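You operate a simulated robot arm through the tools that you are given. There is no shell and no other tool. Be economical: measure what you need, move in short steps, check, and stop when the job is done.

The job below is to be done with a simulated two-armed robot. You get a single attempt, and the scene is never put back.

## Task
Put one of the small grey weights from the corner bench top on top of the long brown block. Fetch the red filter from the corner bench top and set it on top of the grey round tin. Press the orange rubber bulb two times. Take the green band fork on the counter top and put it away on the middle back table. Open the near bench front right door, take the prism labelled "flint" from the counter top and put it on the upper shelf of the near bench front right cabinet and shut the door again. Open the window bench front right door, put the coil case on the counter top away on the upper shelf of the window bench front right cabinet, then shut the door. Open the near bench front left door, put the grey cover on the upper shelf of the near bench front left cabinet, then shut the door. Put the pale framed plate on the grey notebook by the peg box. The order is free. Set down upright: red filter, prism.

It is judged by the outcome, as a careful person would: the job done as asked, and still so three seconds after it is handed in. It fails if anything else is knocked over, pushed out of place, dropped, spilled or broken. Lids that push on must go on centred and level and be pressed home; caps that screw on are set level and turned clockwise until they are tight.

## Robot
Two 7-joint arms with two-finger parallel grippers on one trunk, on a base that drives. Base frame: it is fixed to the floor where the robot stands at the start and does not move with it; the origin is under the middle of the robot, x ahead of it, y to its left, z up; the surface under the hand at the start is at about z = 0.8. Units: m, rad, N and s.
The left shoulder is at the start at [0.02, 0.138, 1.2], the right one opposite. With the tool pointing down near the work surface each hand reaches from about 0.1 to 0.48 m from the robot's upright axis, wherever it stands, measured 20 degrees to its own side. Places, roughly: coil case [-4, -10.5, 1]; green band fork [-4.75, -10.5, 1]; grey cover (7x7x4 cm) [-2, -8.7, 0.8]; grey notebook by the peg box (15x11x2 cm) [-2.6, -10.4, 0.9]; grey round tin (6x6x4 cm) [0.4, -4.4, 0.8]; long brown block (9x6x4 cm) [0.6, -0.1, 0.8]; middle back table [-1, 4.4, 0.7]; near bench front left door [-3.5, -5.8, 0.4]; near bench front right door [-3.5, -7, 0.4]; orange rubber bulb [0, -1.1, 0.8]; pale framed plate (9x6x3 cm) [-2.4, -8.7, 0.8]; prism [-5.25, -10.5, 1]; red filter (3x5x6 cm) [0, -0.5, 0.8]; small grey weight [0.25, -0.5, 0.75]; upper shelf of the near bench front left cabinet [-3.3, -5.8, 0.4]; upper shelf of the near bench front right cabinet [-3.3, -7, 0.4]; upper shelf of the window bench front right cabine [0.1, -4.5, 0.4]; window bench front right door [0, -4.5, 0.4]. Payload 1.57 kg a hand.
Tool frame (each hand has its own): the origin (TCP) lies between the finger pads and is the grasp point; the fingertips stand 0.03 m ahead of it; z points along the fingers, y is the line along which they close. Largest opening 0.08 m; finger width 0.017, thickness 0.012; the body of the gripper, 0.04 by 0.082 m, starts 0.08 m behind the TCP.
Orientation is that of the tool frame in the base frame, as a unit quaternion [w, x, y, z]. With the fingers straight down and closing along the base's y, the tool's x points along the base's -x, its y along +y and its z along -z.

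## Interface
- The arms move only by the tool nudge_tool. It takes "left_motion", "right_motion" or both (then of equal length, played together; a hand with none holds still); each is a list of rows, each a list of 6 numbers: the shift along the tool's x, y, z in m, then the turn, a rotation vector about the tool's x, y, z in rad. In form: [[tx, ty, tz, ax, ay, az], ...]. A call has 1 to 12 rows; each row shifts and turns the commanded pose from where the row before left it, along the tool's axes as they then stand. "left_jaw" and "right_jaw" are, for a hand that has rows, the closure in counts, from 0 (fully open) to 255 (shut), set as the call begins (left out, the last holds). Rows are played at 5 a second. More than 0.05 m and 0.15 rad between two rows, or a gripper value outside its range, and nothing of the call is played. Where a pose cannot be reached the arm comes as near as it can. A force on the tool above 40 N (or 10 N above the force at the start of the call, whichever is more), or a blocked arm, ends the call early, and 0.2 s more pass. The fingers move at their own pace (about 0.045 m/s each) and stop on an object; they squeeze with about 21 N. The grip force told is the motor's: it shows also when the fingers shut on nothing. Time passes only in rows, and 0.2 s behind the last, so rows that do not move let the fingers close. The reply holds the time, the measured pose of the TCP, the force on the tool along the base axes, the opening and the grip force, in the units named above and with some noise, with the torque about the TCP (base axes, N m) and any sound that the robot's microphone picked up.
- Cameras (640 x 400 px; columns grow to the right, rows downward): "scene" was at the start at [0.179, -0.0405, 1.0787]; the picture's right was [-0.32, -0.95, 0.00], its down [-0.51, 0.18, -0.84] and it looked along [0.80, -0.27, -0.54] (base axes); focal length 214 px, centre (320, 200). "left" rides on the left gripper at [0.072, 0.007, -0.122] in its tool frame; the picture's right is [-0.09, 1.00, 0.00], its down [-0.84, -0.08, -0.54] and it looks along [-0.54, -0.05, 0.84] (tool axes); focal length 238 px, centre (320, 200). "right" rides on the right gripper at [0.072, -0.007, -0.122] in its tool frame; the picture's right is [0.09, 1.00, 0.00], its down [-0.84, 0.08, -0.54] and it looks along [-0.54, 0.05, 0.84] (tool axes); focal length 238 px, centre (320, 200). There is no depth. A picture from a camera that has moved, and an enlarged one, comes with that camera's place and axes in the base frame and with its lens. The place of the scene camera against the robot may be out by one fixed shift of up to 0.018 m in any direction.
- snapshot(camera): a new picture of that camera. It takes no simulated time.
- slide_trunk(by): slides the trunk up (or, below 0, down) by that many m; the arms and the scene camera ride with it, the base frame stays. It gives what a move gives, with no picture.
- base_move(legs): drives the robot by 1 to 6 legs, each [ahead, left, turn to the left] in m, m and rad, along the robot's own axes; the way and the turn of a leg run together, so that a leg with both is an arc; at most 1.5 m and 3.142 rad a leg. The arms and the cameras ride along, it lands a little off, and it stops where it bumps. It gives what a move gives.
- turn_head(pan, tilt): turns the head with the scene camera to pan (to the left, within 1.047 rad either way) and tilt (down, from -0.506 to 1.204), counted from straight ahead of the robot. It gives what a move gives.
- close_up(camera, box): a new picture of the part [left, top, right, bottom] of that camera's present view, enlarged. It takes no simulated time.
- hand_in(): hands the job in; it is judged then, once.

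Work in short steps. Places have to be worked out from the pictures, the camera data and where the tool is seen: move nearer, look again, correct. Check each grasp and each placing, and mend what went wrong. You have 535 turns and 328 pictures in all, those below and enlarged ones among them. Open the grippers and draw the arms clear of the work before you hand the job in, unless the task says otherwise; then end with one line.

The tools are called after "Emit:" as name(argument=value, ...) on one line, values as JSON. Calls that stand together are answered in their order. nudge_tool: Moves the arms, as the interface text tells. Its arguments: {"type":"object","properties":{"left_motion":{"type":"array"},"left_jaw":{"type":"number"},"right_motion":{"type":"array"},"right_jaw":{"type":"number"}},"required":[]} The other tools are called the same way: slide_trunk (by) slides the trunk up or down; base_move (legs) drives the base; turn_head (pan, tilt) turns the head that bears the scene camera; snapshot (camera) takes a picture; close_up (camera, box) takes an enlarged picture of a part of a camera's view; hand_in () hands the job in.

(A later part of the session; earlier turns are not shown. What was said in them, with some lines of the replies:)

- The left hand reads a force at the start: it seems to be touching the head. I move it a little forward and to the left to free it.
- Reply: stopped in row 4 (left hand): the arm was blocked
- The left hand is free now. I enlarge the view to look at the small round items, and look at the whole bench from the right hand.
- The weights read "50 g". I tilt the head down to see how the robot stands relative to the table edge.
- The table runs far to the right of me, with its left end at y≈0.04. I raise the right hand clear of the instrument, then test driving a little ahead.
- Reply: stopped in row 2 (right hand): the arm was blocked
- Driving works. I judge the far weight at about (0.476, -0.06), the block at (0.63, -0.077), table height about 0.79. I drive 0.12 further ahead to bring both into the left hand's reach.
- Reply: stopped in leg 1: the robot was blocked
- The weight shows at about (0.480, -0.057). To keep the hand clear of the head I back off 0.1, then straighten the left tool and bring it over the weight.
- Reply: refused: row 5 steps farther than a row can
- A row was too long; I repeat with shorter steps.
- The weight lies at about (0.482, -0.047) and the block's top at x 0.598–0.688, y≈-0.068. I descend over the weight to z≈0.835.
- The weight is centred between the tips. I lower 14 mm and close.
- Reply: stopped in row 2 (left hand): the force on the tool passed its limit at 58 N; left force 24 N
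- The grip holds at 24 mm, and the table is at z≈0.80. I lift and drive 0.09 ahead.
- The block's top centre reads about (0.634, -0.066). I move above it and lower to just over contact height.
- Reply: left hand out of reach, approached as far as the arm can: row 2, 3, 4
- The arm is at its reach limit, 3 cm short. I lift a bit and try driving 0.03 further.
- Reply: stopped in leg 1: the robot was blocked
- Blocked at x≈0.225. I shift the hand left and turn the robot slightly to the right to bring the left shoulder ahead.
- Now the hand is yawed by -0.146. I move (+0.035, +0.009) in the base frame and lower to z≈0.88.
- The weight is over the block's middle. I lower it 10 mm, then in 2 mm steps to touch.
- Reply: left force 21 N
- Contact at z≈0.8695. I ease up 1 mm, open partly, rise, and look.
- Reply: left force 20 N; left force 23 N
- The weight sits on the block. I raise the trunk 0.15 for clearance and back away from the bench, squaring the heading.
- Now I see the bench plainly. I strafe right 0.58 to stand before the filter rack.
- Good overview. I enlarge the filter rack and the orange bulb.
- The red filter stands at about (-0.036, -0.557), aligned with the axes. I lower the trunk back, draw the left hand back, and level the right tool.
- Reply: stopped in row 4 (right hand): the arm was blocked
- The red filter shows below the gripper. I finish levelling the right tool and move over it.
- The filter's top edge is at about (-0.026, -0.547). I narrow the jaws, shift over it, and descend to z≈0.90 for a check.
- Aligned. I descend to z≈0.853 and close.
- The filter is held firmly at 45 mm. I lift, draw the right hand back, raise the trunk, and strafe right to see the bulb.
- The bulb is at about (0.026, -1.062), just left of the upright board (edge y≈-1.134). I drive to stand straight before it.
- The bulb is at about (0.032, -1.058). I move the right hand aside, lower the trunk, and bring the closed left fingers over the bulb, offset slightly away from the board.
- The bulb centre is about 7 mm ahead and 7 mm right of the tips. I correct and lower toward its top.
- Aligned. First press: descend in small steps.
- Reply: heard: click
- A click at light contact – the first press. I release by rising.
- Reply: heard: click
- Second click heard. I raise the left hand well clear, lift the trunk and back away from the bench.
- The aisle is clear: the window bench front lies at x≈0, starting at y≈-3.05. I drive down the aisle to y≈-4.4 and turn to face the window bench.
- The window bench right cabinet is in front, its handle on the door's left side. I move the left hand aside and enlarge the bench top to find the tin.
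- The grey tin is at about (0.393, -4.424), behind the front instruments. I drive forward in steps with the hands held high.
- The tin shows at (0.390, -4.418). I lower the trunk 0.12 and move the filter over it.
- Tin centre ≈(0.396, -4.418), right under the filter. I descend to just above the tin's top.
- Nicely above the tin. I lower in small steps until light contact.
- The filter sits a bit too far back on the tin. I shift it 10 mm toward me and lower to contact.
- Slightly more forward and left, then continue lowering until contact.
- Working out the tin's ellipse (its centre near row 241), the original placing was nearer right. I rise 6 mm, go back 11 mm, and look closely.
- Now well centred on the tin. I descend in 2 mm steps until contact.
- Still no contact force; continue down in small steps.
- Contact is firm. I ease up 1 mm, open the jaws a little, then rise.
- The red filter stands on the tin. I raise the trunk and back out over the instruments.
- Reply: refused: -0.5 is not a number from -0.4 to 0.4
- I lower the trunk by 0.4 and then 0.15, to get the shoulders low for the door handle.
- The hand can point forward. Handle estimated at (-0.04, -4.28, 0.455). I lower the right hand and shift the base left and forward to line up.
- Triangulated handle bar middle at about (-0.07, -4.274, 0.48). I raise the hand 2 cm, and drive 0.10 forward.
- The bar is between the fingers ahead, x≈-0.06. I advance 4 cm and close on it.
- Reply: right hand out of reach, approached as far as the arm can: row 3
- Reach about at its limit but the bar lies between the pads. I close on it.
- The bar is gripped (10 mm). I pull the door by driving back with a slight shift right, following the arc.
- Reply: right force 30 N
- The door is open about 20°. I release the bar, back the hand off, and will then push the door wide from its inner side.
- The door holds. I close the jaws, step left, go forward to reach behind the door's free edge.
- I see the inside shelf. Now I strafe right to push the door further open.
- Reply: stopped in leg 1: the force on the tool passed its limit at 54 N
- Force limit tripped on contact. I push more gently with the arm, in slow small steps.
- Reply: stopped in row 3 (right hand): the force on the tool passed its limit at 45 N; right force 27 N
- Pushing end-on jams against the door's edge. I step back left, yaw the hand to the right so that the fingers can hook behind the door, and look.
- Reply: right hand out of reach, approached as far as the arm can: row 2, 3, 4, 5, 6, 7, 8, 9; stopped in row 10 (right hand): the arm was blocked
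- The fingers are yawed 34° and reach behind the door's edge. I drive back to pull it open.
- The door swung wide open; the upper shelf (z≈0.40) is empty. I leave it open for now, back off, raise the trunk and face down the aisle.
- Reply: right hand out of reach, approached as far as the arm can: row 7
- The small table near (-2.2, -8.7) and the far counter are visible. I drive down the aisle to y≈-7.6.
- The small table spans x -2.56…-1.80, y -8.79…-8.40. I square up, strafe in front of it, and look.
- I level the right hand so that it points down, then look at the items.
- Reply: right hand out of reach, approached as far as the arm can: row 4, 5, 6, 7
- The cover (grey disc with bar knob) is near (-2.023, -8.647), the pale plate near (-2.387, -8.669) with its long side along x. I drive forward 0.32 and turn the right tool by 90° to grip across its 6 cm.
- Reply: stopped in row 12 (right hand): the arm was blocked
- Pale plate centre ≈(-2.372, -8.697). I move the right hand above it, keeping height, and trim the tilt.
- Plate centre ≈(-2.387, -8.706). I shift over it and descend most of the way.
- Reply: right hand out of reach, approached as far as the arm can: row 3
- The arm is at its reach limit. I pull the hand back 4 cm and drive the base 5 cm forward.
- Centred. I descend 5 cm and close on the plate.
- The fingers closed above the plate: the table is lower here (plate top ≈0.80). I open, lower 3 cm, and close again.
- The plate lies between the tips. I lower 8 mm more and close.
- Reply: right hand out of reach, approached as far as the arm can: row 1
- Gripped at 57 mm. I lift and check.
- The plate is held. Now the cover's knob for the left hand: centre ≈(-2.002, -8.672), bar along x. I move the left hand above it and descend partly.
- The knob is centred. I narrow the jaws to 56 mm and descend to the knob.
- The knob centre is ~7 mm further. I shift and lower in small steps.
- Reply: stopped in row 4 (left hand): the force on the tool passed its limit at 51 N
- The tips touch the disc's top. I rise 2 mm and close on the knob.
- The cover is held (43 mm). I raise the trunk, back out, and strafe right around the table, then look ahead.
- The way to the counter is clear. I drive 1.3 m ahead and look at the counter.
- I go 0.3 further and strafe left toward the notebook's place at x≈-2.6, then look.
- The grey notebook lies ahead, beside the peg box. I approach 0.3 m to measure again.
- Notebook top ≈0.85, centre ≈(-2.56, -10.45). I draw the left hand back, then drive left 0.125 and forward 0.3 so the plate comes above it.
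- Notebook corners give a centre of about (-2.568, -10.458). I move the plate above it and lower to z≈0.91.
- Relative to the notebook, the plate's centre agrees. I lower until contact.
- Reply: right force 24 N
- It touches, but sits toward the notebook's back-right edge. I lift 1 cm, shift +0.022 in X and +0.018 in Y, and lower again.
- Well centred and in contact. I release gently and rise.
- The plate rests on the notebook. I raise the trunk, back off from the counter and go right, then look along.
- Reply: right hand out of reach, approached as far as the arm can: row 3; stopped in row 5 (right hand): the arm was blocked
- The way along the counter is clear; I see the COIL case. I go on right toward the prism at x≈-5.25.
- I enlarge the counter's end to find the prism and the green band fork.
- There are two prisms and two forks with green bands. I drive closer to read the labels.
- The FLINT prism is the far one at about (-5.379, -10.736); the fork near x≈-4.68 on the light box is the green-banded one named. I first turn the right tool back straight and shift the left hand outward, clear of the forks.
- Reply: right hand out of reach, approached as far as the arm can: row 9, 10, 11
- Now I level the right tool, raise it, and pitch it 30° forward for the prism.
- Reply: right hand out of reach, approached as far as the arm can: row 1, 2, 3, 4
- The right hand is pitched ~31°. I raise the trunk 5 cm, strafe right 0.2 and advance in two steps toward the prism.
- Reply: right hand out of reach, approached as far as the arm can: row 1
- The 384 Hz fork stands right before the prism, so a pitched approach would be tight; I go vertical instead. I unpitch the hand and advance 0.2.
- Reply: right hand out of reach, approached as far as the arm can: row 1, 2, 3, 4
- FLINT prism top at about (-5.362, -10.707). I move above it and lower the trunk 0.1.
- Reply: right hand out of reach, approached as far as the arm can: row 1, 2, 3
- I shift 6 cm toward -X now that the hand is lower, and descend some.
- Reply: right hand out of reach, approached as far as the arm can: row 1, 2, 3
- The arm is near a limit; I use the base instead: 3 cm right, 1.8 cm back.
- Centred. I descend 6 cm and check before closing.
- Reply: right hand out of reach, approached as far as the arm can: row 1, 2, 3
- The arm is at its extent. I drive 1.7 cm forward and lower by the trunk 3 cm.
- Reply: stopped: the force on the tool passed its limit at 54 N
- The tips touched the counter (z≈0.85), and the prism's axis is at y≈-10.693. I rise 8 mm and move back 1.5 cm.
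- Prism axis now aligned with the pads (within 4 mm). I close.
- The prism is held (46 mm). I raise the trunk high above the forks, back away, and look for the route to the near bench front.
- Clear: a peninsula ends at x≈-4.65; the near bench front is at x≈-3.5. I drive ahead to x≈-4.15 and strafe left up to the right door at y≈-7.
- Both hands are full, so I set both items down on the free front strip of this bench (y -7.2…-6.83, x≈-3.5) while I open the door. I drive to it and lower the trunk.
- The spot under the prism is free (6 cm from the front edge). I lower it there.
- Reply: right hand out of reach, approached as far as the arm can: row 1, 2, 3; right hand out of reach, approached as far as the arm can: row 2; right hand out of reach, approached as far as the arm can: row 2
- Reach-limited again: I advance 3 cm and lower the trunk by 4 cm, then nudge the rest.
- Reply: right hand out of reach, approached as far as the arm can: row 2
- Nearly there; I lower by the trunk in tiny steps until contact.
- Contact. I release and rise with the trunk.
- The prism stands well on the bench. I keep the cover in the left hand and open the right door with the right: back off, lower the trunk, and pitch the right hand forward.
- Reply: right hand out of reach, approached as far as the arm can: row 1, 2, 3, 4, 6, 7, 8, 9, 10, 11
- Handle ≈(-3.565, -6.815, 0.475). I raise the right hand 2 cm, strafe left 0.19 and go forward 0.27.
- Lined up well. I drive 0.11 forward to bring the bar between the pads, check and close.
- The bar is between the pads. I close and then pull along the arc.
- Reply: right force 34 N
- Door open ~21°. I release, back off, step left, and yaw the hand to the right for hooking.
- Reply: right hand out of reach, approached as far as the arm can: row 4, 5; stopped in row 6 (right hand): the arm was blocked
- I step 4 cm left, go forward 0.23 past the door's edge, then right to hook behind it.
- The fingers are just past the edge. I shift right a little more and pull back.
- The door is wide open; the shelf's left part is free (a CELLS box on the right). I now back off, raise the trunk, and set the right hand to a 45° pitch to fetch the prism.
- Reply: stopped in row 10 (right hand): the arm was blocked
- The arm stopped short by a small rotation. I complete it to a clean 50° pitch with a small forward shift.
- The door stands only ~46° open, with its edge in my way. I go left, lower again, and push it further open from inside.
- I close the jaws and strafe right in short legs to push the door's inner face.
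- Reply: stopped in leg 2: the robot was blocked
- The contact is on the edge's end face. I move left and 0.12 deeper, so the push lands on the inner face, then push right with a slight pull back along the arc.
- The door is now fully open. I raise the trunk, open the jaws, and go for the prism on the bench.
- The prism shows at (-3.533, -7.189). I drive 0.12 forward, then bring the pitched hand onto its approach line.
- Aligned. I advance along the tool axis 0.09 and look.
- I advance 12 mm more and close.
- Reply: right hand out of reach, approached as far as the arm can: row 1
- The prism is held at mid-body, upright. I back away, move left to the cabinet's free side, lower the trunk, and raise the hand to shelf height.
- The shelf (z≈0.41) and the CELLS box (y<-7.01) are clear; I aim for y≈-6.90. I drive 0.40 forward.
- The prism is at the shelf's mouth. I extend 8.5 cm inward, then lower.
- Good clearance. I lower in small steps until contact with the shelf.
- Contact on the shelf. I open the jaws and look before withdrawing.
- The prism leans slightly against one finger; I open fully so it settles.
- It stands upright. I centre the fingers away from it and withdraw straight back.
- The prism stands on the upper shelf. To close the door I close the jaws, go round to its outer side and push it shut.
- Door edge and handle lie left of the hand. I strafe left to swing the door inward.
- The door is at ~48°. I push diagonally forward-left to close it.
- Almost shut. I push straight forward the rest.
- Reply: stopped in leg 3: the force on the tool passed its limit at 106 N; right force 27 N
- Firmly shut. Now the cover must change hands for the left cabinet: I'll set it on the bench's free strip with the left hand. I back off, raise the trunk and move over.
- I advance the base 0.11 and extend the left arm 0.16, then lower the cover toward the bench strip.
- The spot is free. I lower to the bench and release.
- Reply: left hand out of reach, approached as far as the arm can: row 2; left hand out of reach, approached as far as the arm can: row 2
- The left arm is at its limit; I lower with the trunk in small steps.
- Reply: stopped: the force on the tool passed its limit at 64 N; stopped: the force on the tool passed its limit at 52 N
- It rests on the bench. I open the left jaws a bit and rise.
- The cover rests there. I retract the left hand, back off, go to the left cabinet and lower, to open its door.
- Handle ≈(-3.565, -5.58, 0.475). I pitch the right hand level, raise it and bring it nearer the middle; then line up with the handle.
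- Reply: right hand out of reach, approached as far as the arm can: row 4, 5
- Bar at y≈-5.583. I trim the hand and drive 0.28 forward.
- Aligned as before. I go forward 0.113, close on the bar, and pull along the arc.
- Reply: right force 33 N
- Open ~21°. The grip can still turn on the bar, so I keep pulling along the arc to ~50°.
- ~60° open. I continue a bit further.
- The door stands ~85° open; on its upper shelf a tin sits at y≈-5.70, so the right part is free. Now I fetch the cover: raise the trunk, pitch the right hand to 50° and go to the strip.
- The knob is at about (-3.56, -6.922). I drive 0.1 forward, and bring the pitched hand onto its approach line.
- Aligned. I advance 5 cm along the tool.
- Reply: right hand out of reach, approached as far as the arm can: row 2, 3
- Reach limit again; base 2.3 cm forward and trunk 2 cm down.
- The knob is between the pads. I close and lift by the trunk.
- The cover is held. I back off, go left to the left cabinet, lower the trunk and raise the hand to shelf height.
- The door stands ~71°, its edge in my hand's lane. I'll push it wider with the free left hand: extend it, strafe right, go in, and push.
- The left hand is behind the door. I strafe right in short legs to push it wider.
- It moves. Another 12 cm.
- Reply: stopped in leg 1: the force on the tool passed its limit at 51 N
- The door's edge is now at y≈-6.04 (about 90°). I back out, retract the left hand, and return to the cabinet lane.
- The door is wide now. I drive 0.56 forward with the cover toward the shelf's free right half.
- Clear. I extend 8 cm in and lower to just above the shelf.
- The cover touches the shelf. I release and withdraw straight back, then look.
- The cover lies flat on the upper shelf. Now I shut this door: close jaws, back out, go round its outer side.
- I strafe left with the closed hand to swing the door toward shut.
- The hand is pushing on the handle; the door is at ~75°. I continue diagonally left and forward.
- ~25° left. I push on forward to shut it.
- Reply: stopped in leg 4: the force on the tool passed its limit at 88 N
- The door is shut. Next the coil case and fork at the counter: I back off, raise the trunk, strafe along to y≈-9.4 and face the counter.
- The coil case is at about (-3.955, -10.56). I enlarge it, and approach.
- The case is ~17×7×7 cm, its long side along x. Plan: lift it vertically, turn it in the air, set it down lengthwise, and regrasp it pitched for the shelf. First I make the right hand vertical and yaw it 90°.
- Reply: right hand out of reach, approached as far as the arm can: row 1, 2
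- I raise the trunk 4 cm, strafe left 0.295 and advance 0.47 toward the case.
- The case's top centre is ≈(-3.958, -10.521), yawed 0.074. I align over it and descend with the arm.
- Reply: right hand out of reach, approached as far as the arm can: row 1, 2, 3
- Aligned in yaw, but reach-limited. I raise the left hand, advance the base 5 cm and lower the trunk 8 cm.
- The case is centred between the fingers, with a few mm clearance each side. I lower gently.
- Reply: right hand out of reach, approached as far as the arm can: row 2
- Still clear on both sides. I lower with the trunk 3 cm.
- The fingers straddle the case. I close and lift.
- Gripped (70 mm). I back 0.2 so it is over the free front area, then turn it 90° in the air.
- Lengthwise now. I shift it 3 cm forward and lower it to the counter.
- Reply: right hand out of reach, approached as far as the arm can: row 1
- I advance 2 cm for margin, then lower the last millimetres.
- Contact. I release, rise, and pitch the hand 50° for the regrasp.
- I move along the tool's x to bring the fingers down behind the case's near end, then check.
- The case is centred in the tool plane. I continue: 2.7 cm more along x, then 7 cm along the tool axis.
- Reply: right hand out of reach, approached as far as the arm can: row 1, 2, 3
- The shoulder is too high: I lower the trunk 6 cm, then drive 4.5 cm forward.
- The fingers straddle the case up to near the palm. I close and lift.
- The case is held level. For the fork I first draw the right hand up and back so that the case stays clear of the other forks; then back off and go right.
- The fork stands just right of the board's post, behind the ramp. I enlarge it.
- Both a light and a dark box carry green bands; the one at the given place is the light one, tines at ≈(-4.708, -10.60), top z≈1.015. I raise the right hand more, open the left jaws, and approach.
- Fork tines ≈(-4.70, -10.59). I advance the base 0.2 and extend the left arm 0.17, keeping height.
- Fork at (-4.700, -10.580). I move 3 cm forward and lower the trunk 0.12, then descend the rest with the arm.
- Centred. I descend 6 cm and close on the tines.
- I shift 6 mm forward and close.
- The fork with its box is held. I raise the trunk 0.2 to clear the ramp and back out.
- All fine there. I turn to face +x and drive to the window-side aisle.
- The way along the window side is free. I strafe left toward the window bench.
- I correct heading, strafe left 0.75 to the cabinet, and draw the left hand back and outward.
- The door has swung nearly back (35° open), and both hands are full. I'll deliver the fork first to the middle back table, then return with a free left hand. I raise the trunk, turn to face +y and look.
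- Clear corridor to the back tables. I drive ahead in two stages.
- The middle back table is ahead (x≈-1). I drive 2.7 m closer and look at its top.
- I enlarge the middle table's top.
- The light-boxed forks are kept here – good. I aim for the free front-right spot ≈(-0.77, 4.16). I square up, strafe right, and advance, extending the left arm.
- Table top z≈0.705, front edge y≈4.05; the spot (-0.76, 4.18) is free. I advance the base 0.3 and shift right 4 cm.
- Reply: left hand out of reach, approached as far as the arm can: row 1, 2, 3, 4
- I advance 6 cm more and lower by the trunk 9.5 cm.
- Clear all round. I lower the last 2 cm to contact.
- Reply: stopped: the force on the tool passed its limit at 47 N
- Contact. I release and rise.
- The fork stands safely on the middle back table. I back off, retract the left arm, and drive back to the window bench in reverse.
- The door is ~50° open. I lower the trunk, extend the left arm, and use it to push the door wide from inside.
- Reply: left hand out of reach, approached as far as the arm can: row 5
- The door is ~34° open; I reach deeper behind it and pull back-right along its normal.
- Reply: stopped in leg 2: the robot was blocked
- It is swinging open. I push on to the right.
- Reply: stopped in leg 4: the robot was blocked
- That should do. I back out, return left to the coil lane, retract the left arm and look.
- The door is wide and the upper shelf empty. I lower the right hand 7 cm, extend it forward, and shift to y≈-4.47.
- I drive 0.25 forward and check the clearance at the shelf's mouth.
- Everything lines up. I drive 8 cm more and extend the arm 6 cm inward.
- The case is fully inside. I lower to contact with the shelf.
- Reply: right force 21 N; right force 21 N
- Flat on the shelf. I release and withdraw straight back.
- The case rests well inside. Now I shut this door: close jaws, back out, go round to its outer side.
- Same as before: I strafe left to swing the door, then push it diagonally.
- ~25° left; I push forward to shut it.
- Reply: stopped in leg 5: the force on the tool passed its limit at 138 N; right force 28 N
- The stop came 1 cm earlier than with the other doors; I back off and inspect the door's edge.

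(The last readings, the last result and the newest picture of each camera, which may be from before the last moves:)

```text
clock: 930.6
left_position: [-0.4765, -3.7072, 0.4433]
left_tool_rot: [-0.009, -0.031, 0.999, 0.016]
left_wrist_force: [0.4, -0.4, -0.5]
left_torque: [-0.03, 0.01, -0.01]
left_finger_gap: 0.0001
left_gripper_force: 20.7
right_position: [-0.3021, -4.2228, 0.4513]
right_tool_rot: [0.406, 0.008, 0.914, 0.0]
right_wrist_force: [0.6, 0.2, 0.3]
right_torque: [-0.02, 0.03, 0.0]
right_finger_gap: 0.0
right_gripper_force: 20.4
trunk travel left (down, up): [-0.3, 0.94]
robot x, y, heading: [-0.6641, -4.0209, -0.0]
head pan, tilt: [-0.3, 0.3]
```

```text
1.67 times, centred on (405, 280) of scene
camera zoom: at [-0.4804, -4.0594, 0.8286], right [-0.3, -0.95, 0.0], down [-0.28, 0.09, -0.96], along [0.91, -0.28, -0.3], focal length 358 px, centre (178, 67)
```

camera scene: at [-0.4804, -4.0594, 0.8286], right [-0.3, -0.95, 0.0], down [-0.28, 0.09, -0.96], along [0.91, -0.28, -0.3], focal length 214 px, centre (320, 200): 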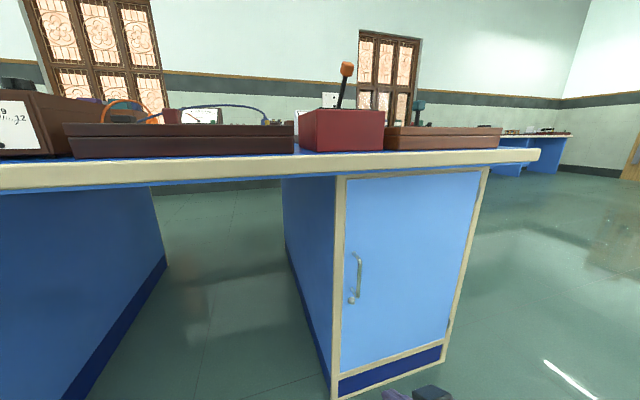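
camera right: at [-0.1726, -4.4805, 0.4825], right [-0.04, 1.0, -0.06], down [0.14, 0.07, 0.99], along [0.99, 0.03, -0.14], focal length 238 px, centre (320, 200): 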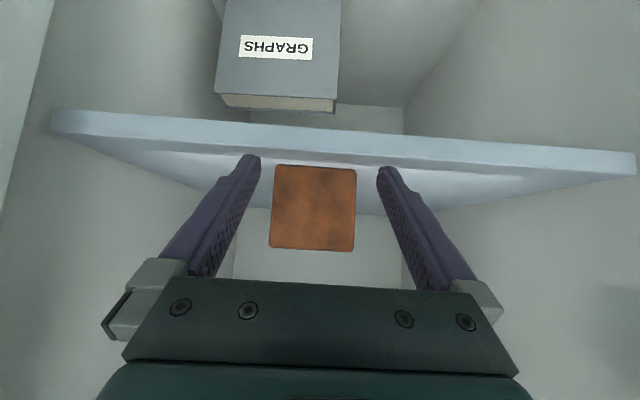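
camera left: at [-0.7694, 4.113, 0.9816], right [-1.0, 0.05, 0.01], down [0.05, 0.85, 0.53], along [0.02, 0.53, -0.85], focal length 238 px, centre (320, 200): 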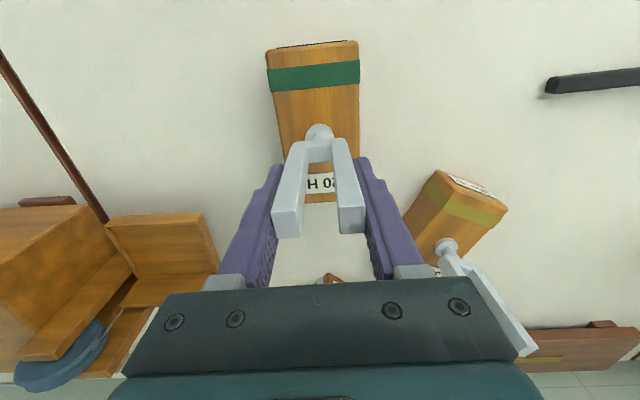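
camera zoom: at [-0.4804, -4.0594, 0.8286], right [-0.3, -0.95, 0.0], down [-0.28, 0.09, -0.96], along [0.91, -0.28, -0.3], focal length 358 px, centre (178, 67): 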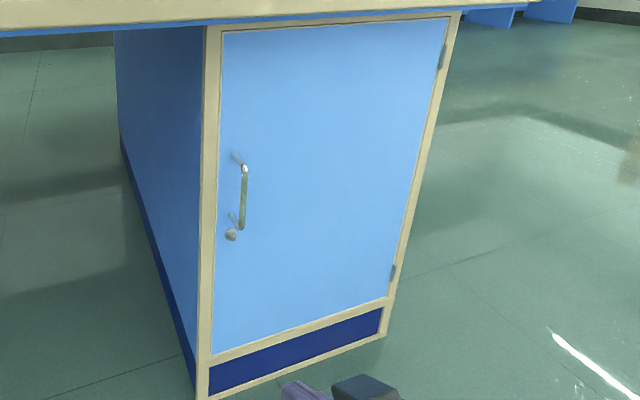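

The door is flush. I raise the trunk and check that the red filter still stands on the tin after the pushes on this bench.

Emit:
base_move(legs=[[-0.25, 0, 0]])

Emit:
slide_trunk(by=0.4)

Emit:
slide_trunk(by=0.25)

Emit:
turn_head(pan=-0.35, tilt=0.4)

Emit:
close_up(camera="scene", box=[220, 120, 420, 280])

```text
clock: 932.4
left_position: [-0.7248, -3.7068, 0.4445]
left_tool_rot: [-0.009, -0.03, 0.999, 0.016]
left_wrist_force: [-0.2, -0.8, -1.8]
left_torque: [0.0, -0.03, -0.01]
left_finger_gap: 0.0
left_gripper_force: 20.8
right_position: [-0.5521, -4.2226, 0.4506]
right_tool_rot: [0.407, 0.009, 0.913, 0.0]
right_wrist_force: [0.0, -0.1, 0.4]
right_torque: [-0.02, -0.02, 0.03]
right_finger_gap: 0.0
right_gripper_force: 21.2
trunk travel left (down, up): [-0.3, 0.94]
robot x, y, heading: [-0.9142, -4.0181, -0.004]
head pan, tilt: [-0.3, 0.3]
```

```text
clock: 936.2
left_position: [-0.7239, -3.707, 0.8441]
left_tool_rot: [-0.009, -0.029, 0.999, 0.017]
left_wrist_force: [-0.4, 0.1, -0.8]
left_torque: [-0.02, 0.02, -0.03]
left_finger_gap: 0.0001
left_gripper_force: 20.7
right_position: [-0.5517, -4.2226, 0.8515]
right_tool_rot: [0.407, 0.008, 0.914, 0.0]
right_wrist_force: [-0.2, 0.0, -0.5]
right_torque: [-0.01, 0.0, 0.02]
right_finger_gap: 0.0
right_gripper_force: 20.8
trunk travel left (down, up): [-0.7, 0.54]
robot x, y, heading: [-0.9104, -4.0151, -0.002]
head pan, tilt: [-0.3, 0.3]
```

```text
clock: 938.8
left_position: [-0.7245, -3.7071, 1.0935]
left_tool_rot: [-0.009, -0.029, 0.999, 0.017]
left_wrist_force: [0.2, -0.7, 0.5]
left_torque: [-0.04, -0.03, 0.01]
left_finger_gap: 0.0
left_gripper_force: 20.9
right_position: [-0.5512, -4.2232, 1.1007]
right_tool_rot: [0.406, 0.009, 0.914, 0.0]
right_wrist_force: [0.7, 0.8, 1.3]
right_torque: [0.03, 0.0, 0.0]
right_finger_gap: 0.0
right_gripper_force: 20.8
trunk travel left (down, up): [-0.95, 0.29]
robot x, y, heading: [-0.9087, -4.02, -0.006]
head pan, tilt: [-0.3, 0.3]
```

```text
clock: 939.5
left_position: [-0.7233, -3.7068, 1.0925]
left_tool_rot: [-0.009, -0.029, 0.999, 0.016]
left_wrist_force: [0.8, 0.1, -0.4]
left_torque: [0.01, 0.03, 0.0]
left_finger_gap: 0.0
left_gripper_force: 21.4
right_position: [-0.5519, -4.2234, 1.1011]
right_tool_rot: [0.407, 0.009, 0.913, 0.0]
right_wrist_force: [-0.4, -0.2, -0.2]
right_torque: [0.01, 0.02, -0.01]
right_finger_gap: 0.0002
right_gripper_force: 21.0
trunk travel left (down, up): [-0.95, 0.29]
robot x, y, heading: [-0.9097, -4.0179, -0.01]
head pan, tilt: [-0.351, 0.4]
```

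```text
2.50 times, centred on (320, 200) of scene
camera zoom: at [-0.7315, -4.0636, 1.4695], right [-0.35, -0.94, 0.0], down [-0.36, 0.13, -0.92], along [0.86, -0.32, -0.39], focal length 536 px, centre (320, 200)
```

zoom: 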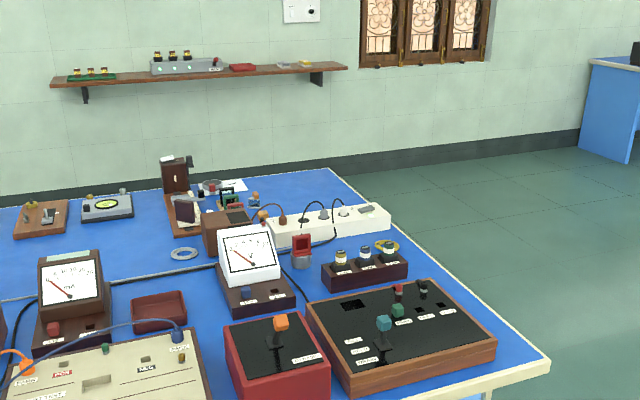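

The filter still stands on the tin. Both hands are clear of everything; I open the grippers and back away a little.

Emit:
nudge_tool(left_motion=[[0, 0, 0, 0, 0, 0], [0, 0, 0, 0, 0, 0], [0, 0, 0, 0, 0, 0], [0, 0, 0, 0, 0, 0], [0, 0, 0, 0, 0, 0]], right_motion=[[0, 0, 0, 0, 0, 0], [0, 0, 0, 0, 0, 0], [0, 0, 0, 0, 0, 0], [0, 0, 0, 0, 0, 0], [0, 0, 0, 0, 0, 0]], left_jaw=0, right_jaw=0)

Emit:
base_move(legs=[[-0.2, 0, 0]])

```text
clock: 940.7
left_position: [-0.7246, -3.7059, 1.0937]
left_tool_rot: [-0.009, -0.03, 0.999, 0.017]
left_wrist_force: [1.4, -1.3, 0.2]
left_torque: [0.0, 0.0, -0.05]
left_finger_gap: 0.0798
left_gripper_force: 0.1
right_position: [-0.551, -4.2223, 1.1008]
right_tool_rot: [0.407, 0.009, 0.913, 0.001]
right_wrist_force: [-0.5, 0.0, 0.1]
right_torque: [0.02, -0.01, 0.0]
right_finger_gap: 0.0799
right_gripper_force: 0.1
trunk travel left (down, up): [-0.95, 0.29]
robot x, y, heading: [-0.9102, -4.0172, 0.001]
head pan, tilt: [-0.351, 0.4]
```

```text
clock: 942.3
left_position: [-0.9223, -3.7058, 1.0943]
left_tool_rot: [-0.009, -0.03, 0.999, 0.017]
left_wrist_force: [-0.1, -0.4, -0.2]
left_torque: [0.0, 0.03, -0.03]
left_finger_gap: 0.0798
left_gripper_force: 0.2
right_position: [-0.7495, -4.2223, 1.1009]
right_tool_rot: [0.407, 0.01, 0.913, -0.001]
right_wrist_force: [0.2, -0.6, -0.3]
right_torque: [0.0, -0.02, 0.02]
right_finger_gap: 0.0797
right_gripper_force: 0.0
trunk travel left (down, up): [-0.95, 0.29]
robot x, y, heading: [-1.11, -4.0206, -0.002]
head pan, tilt: [-0.351, 0.4]
```

All parts are done and the arms are clear. I hand the job in.

Emit:
hand_in()

```text
The job is handed in.
```

All eight tasks are done and the job is handed in; after shutting the near bench doors I did not reopen them to re-check the prism and the cover.
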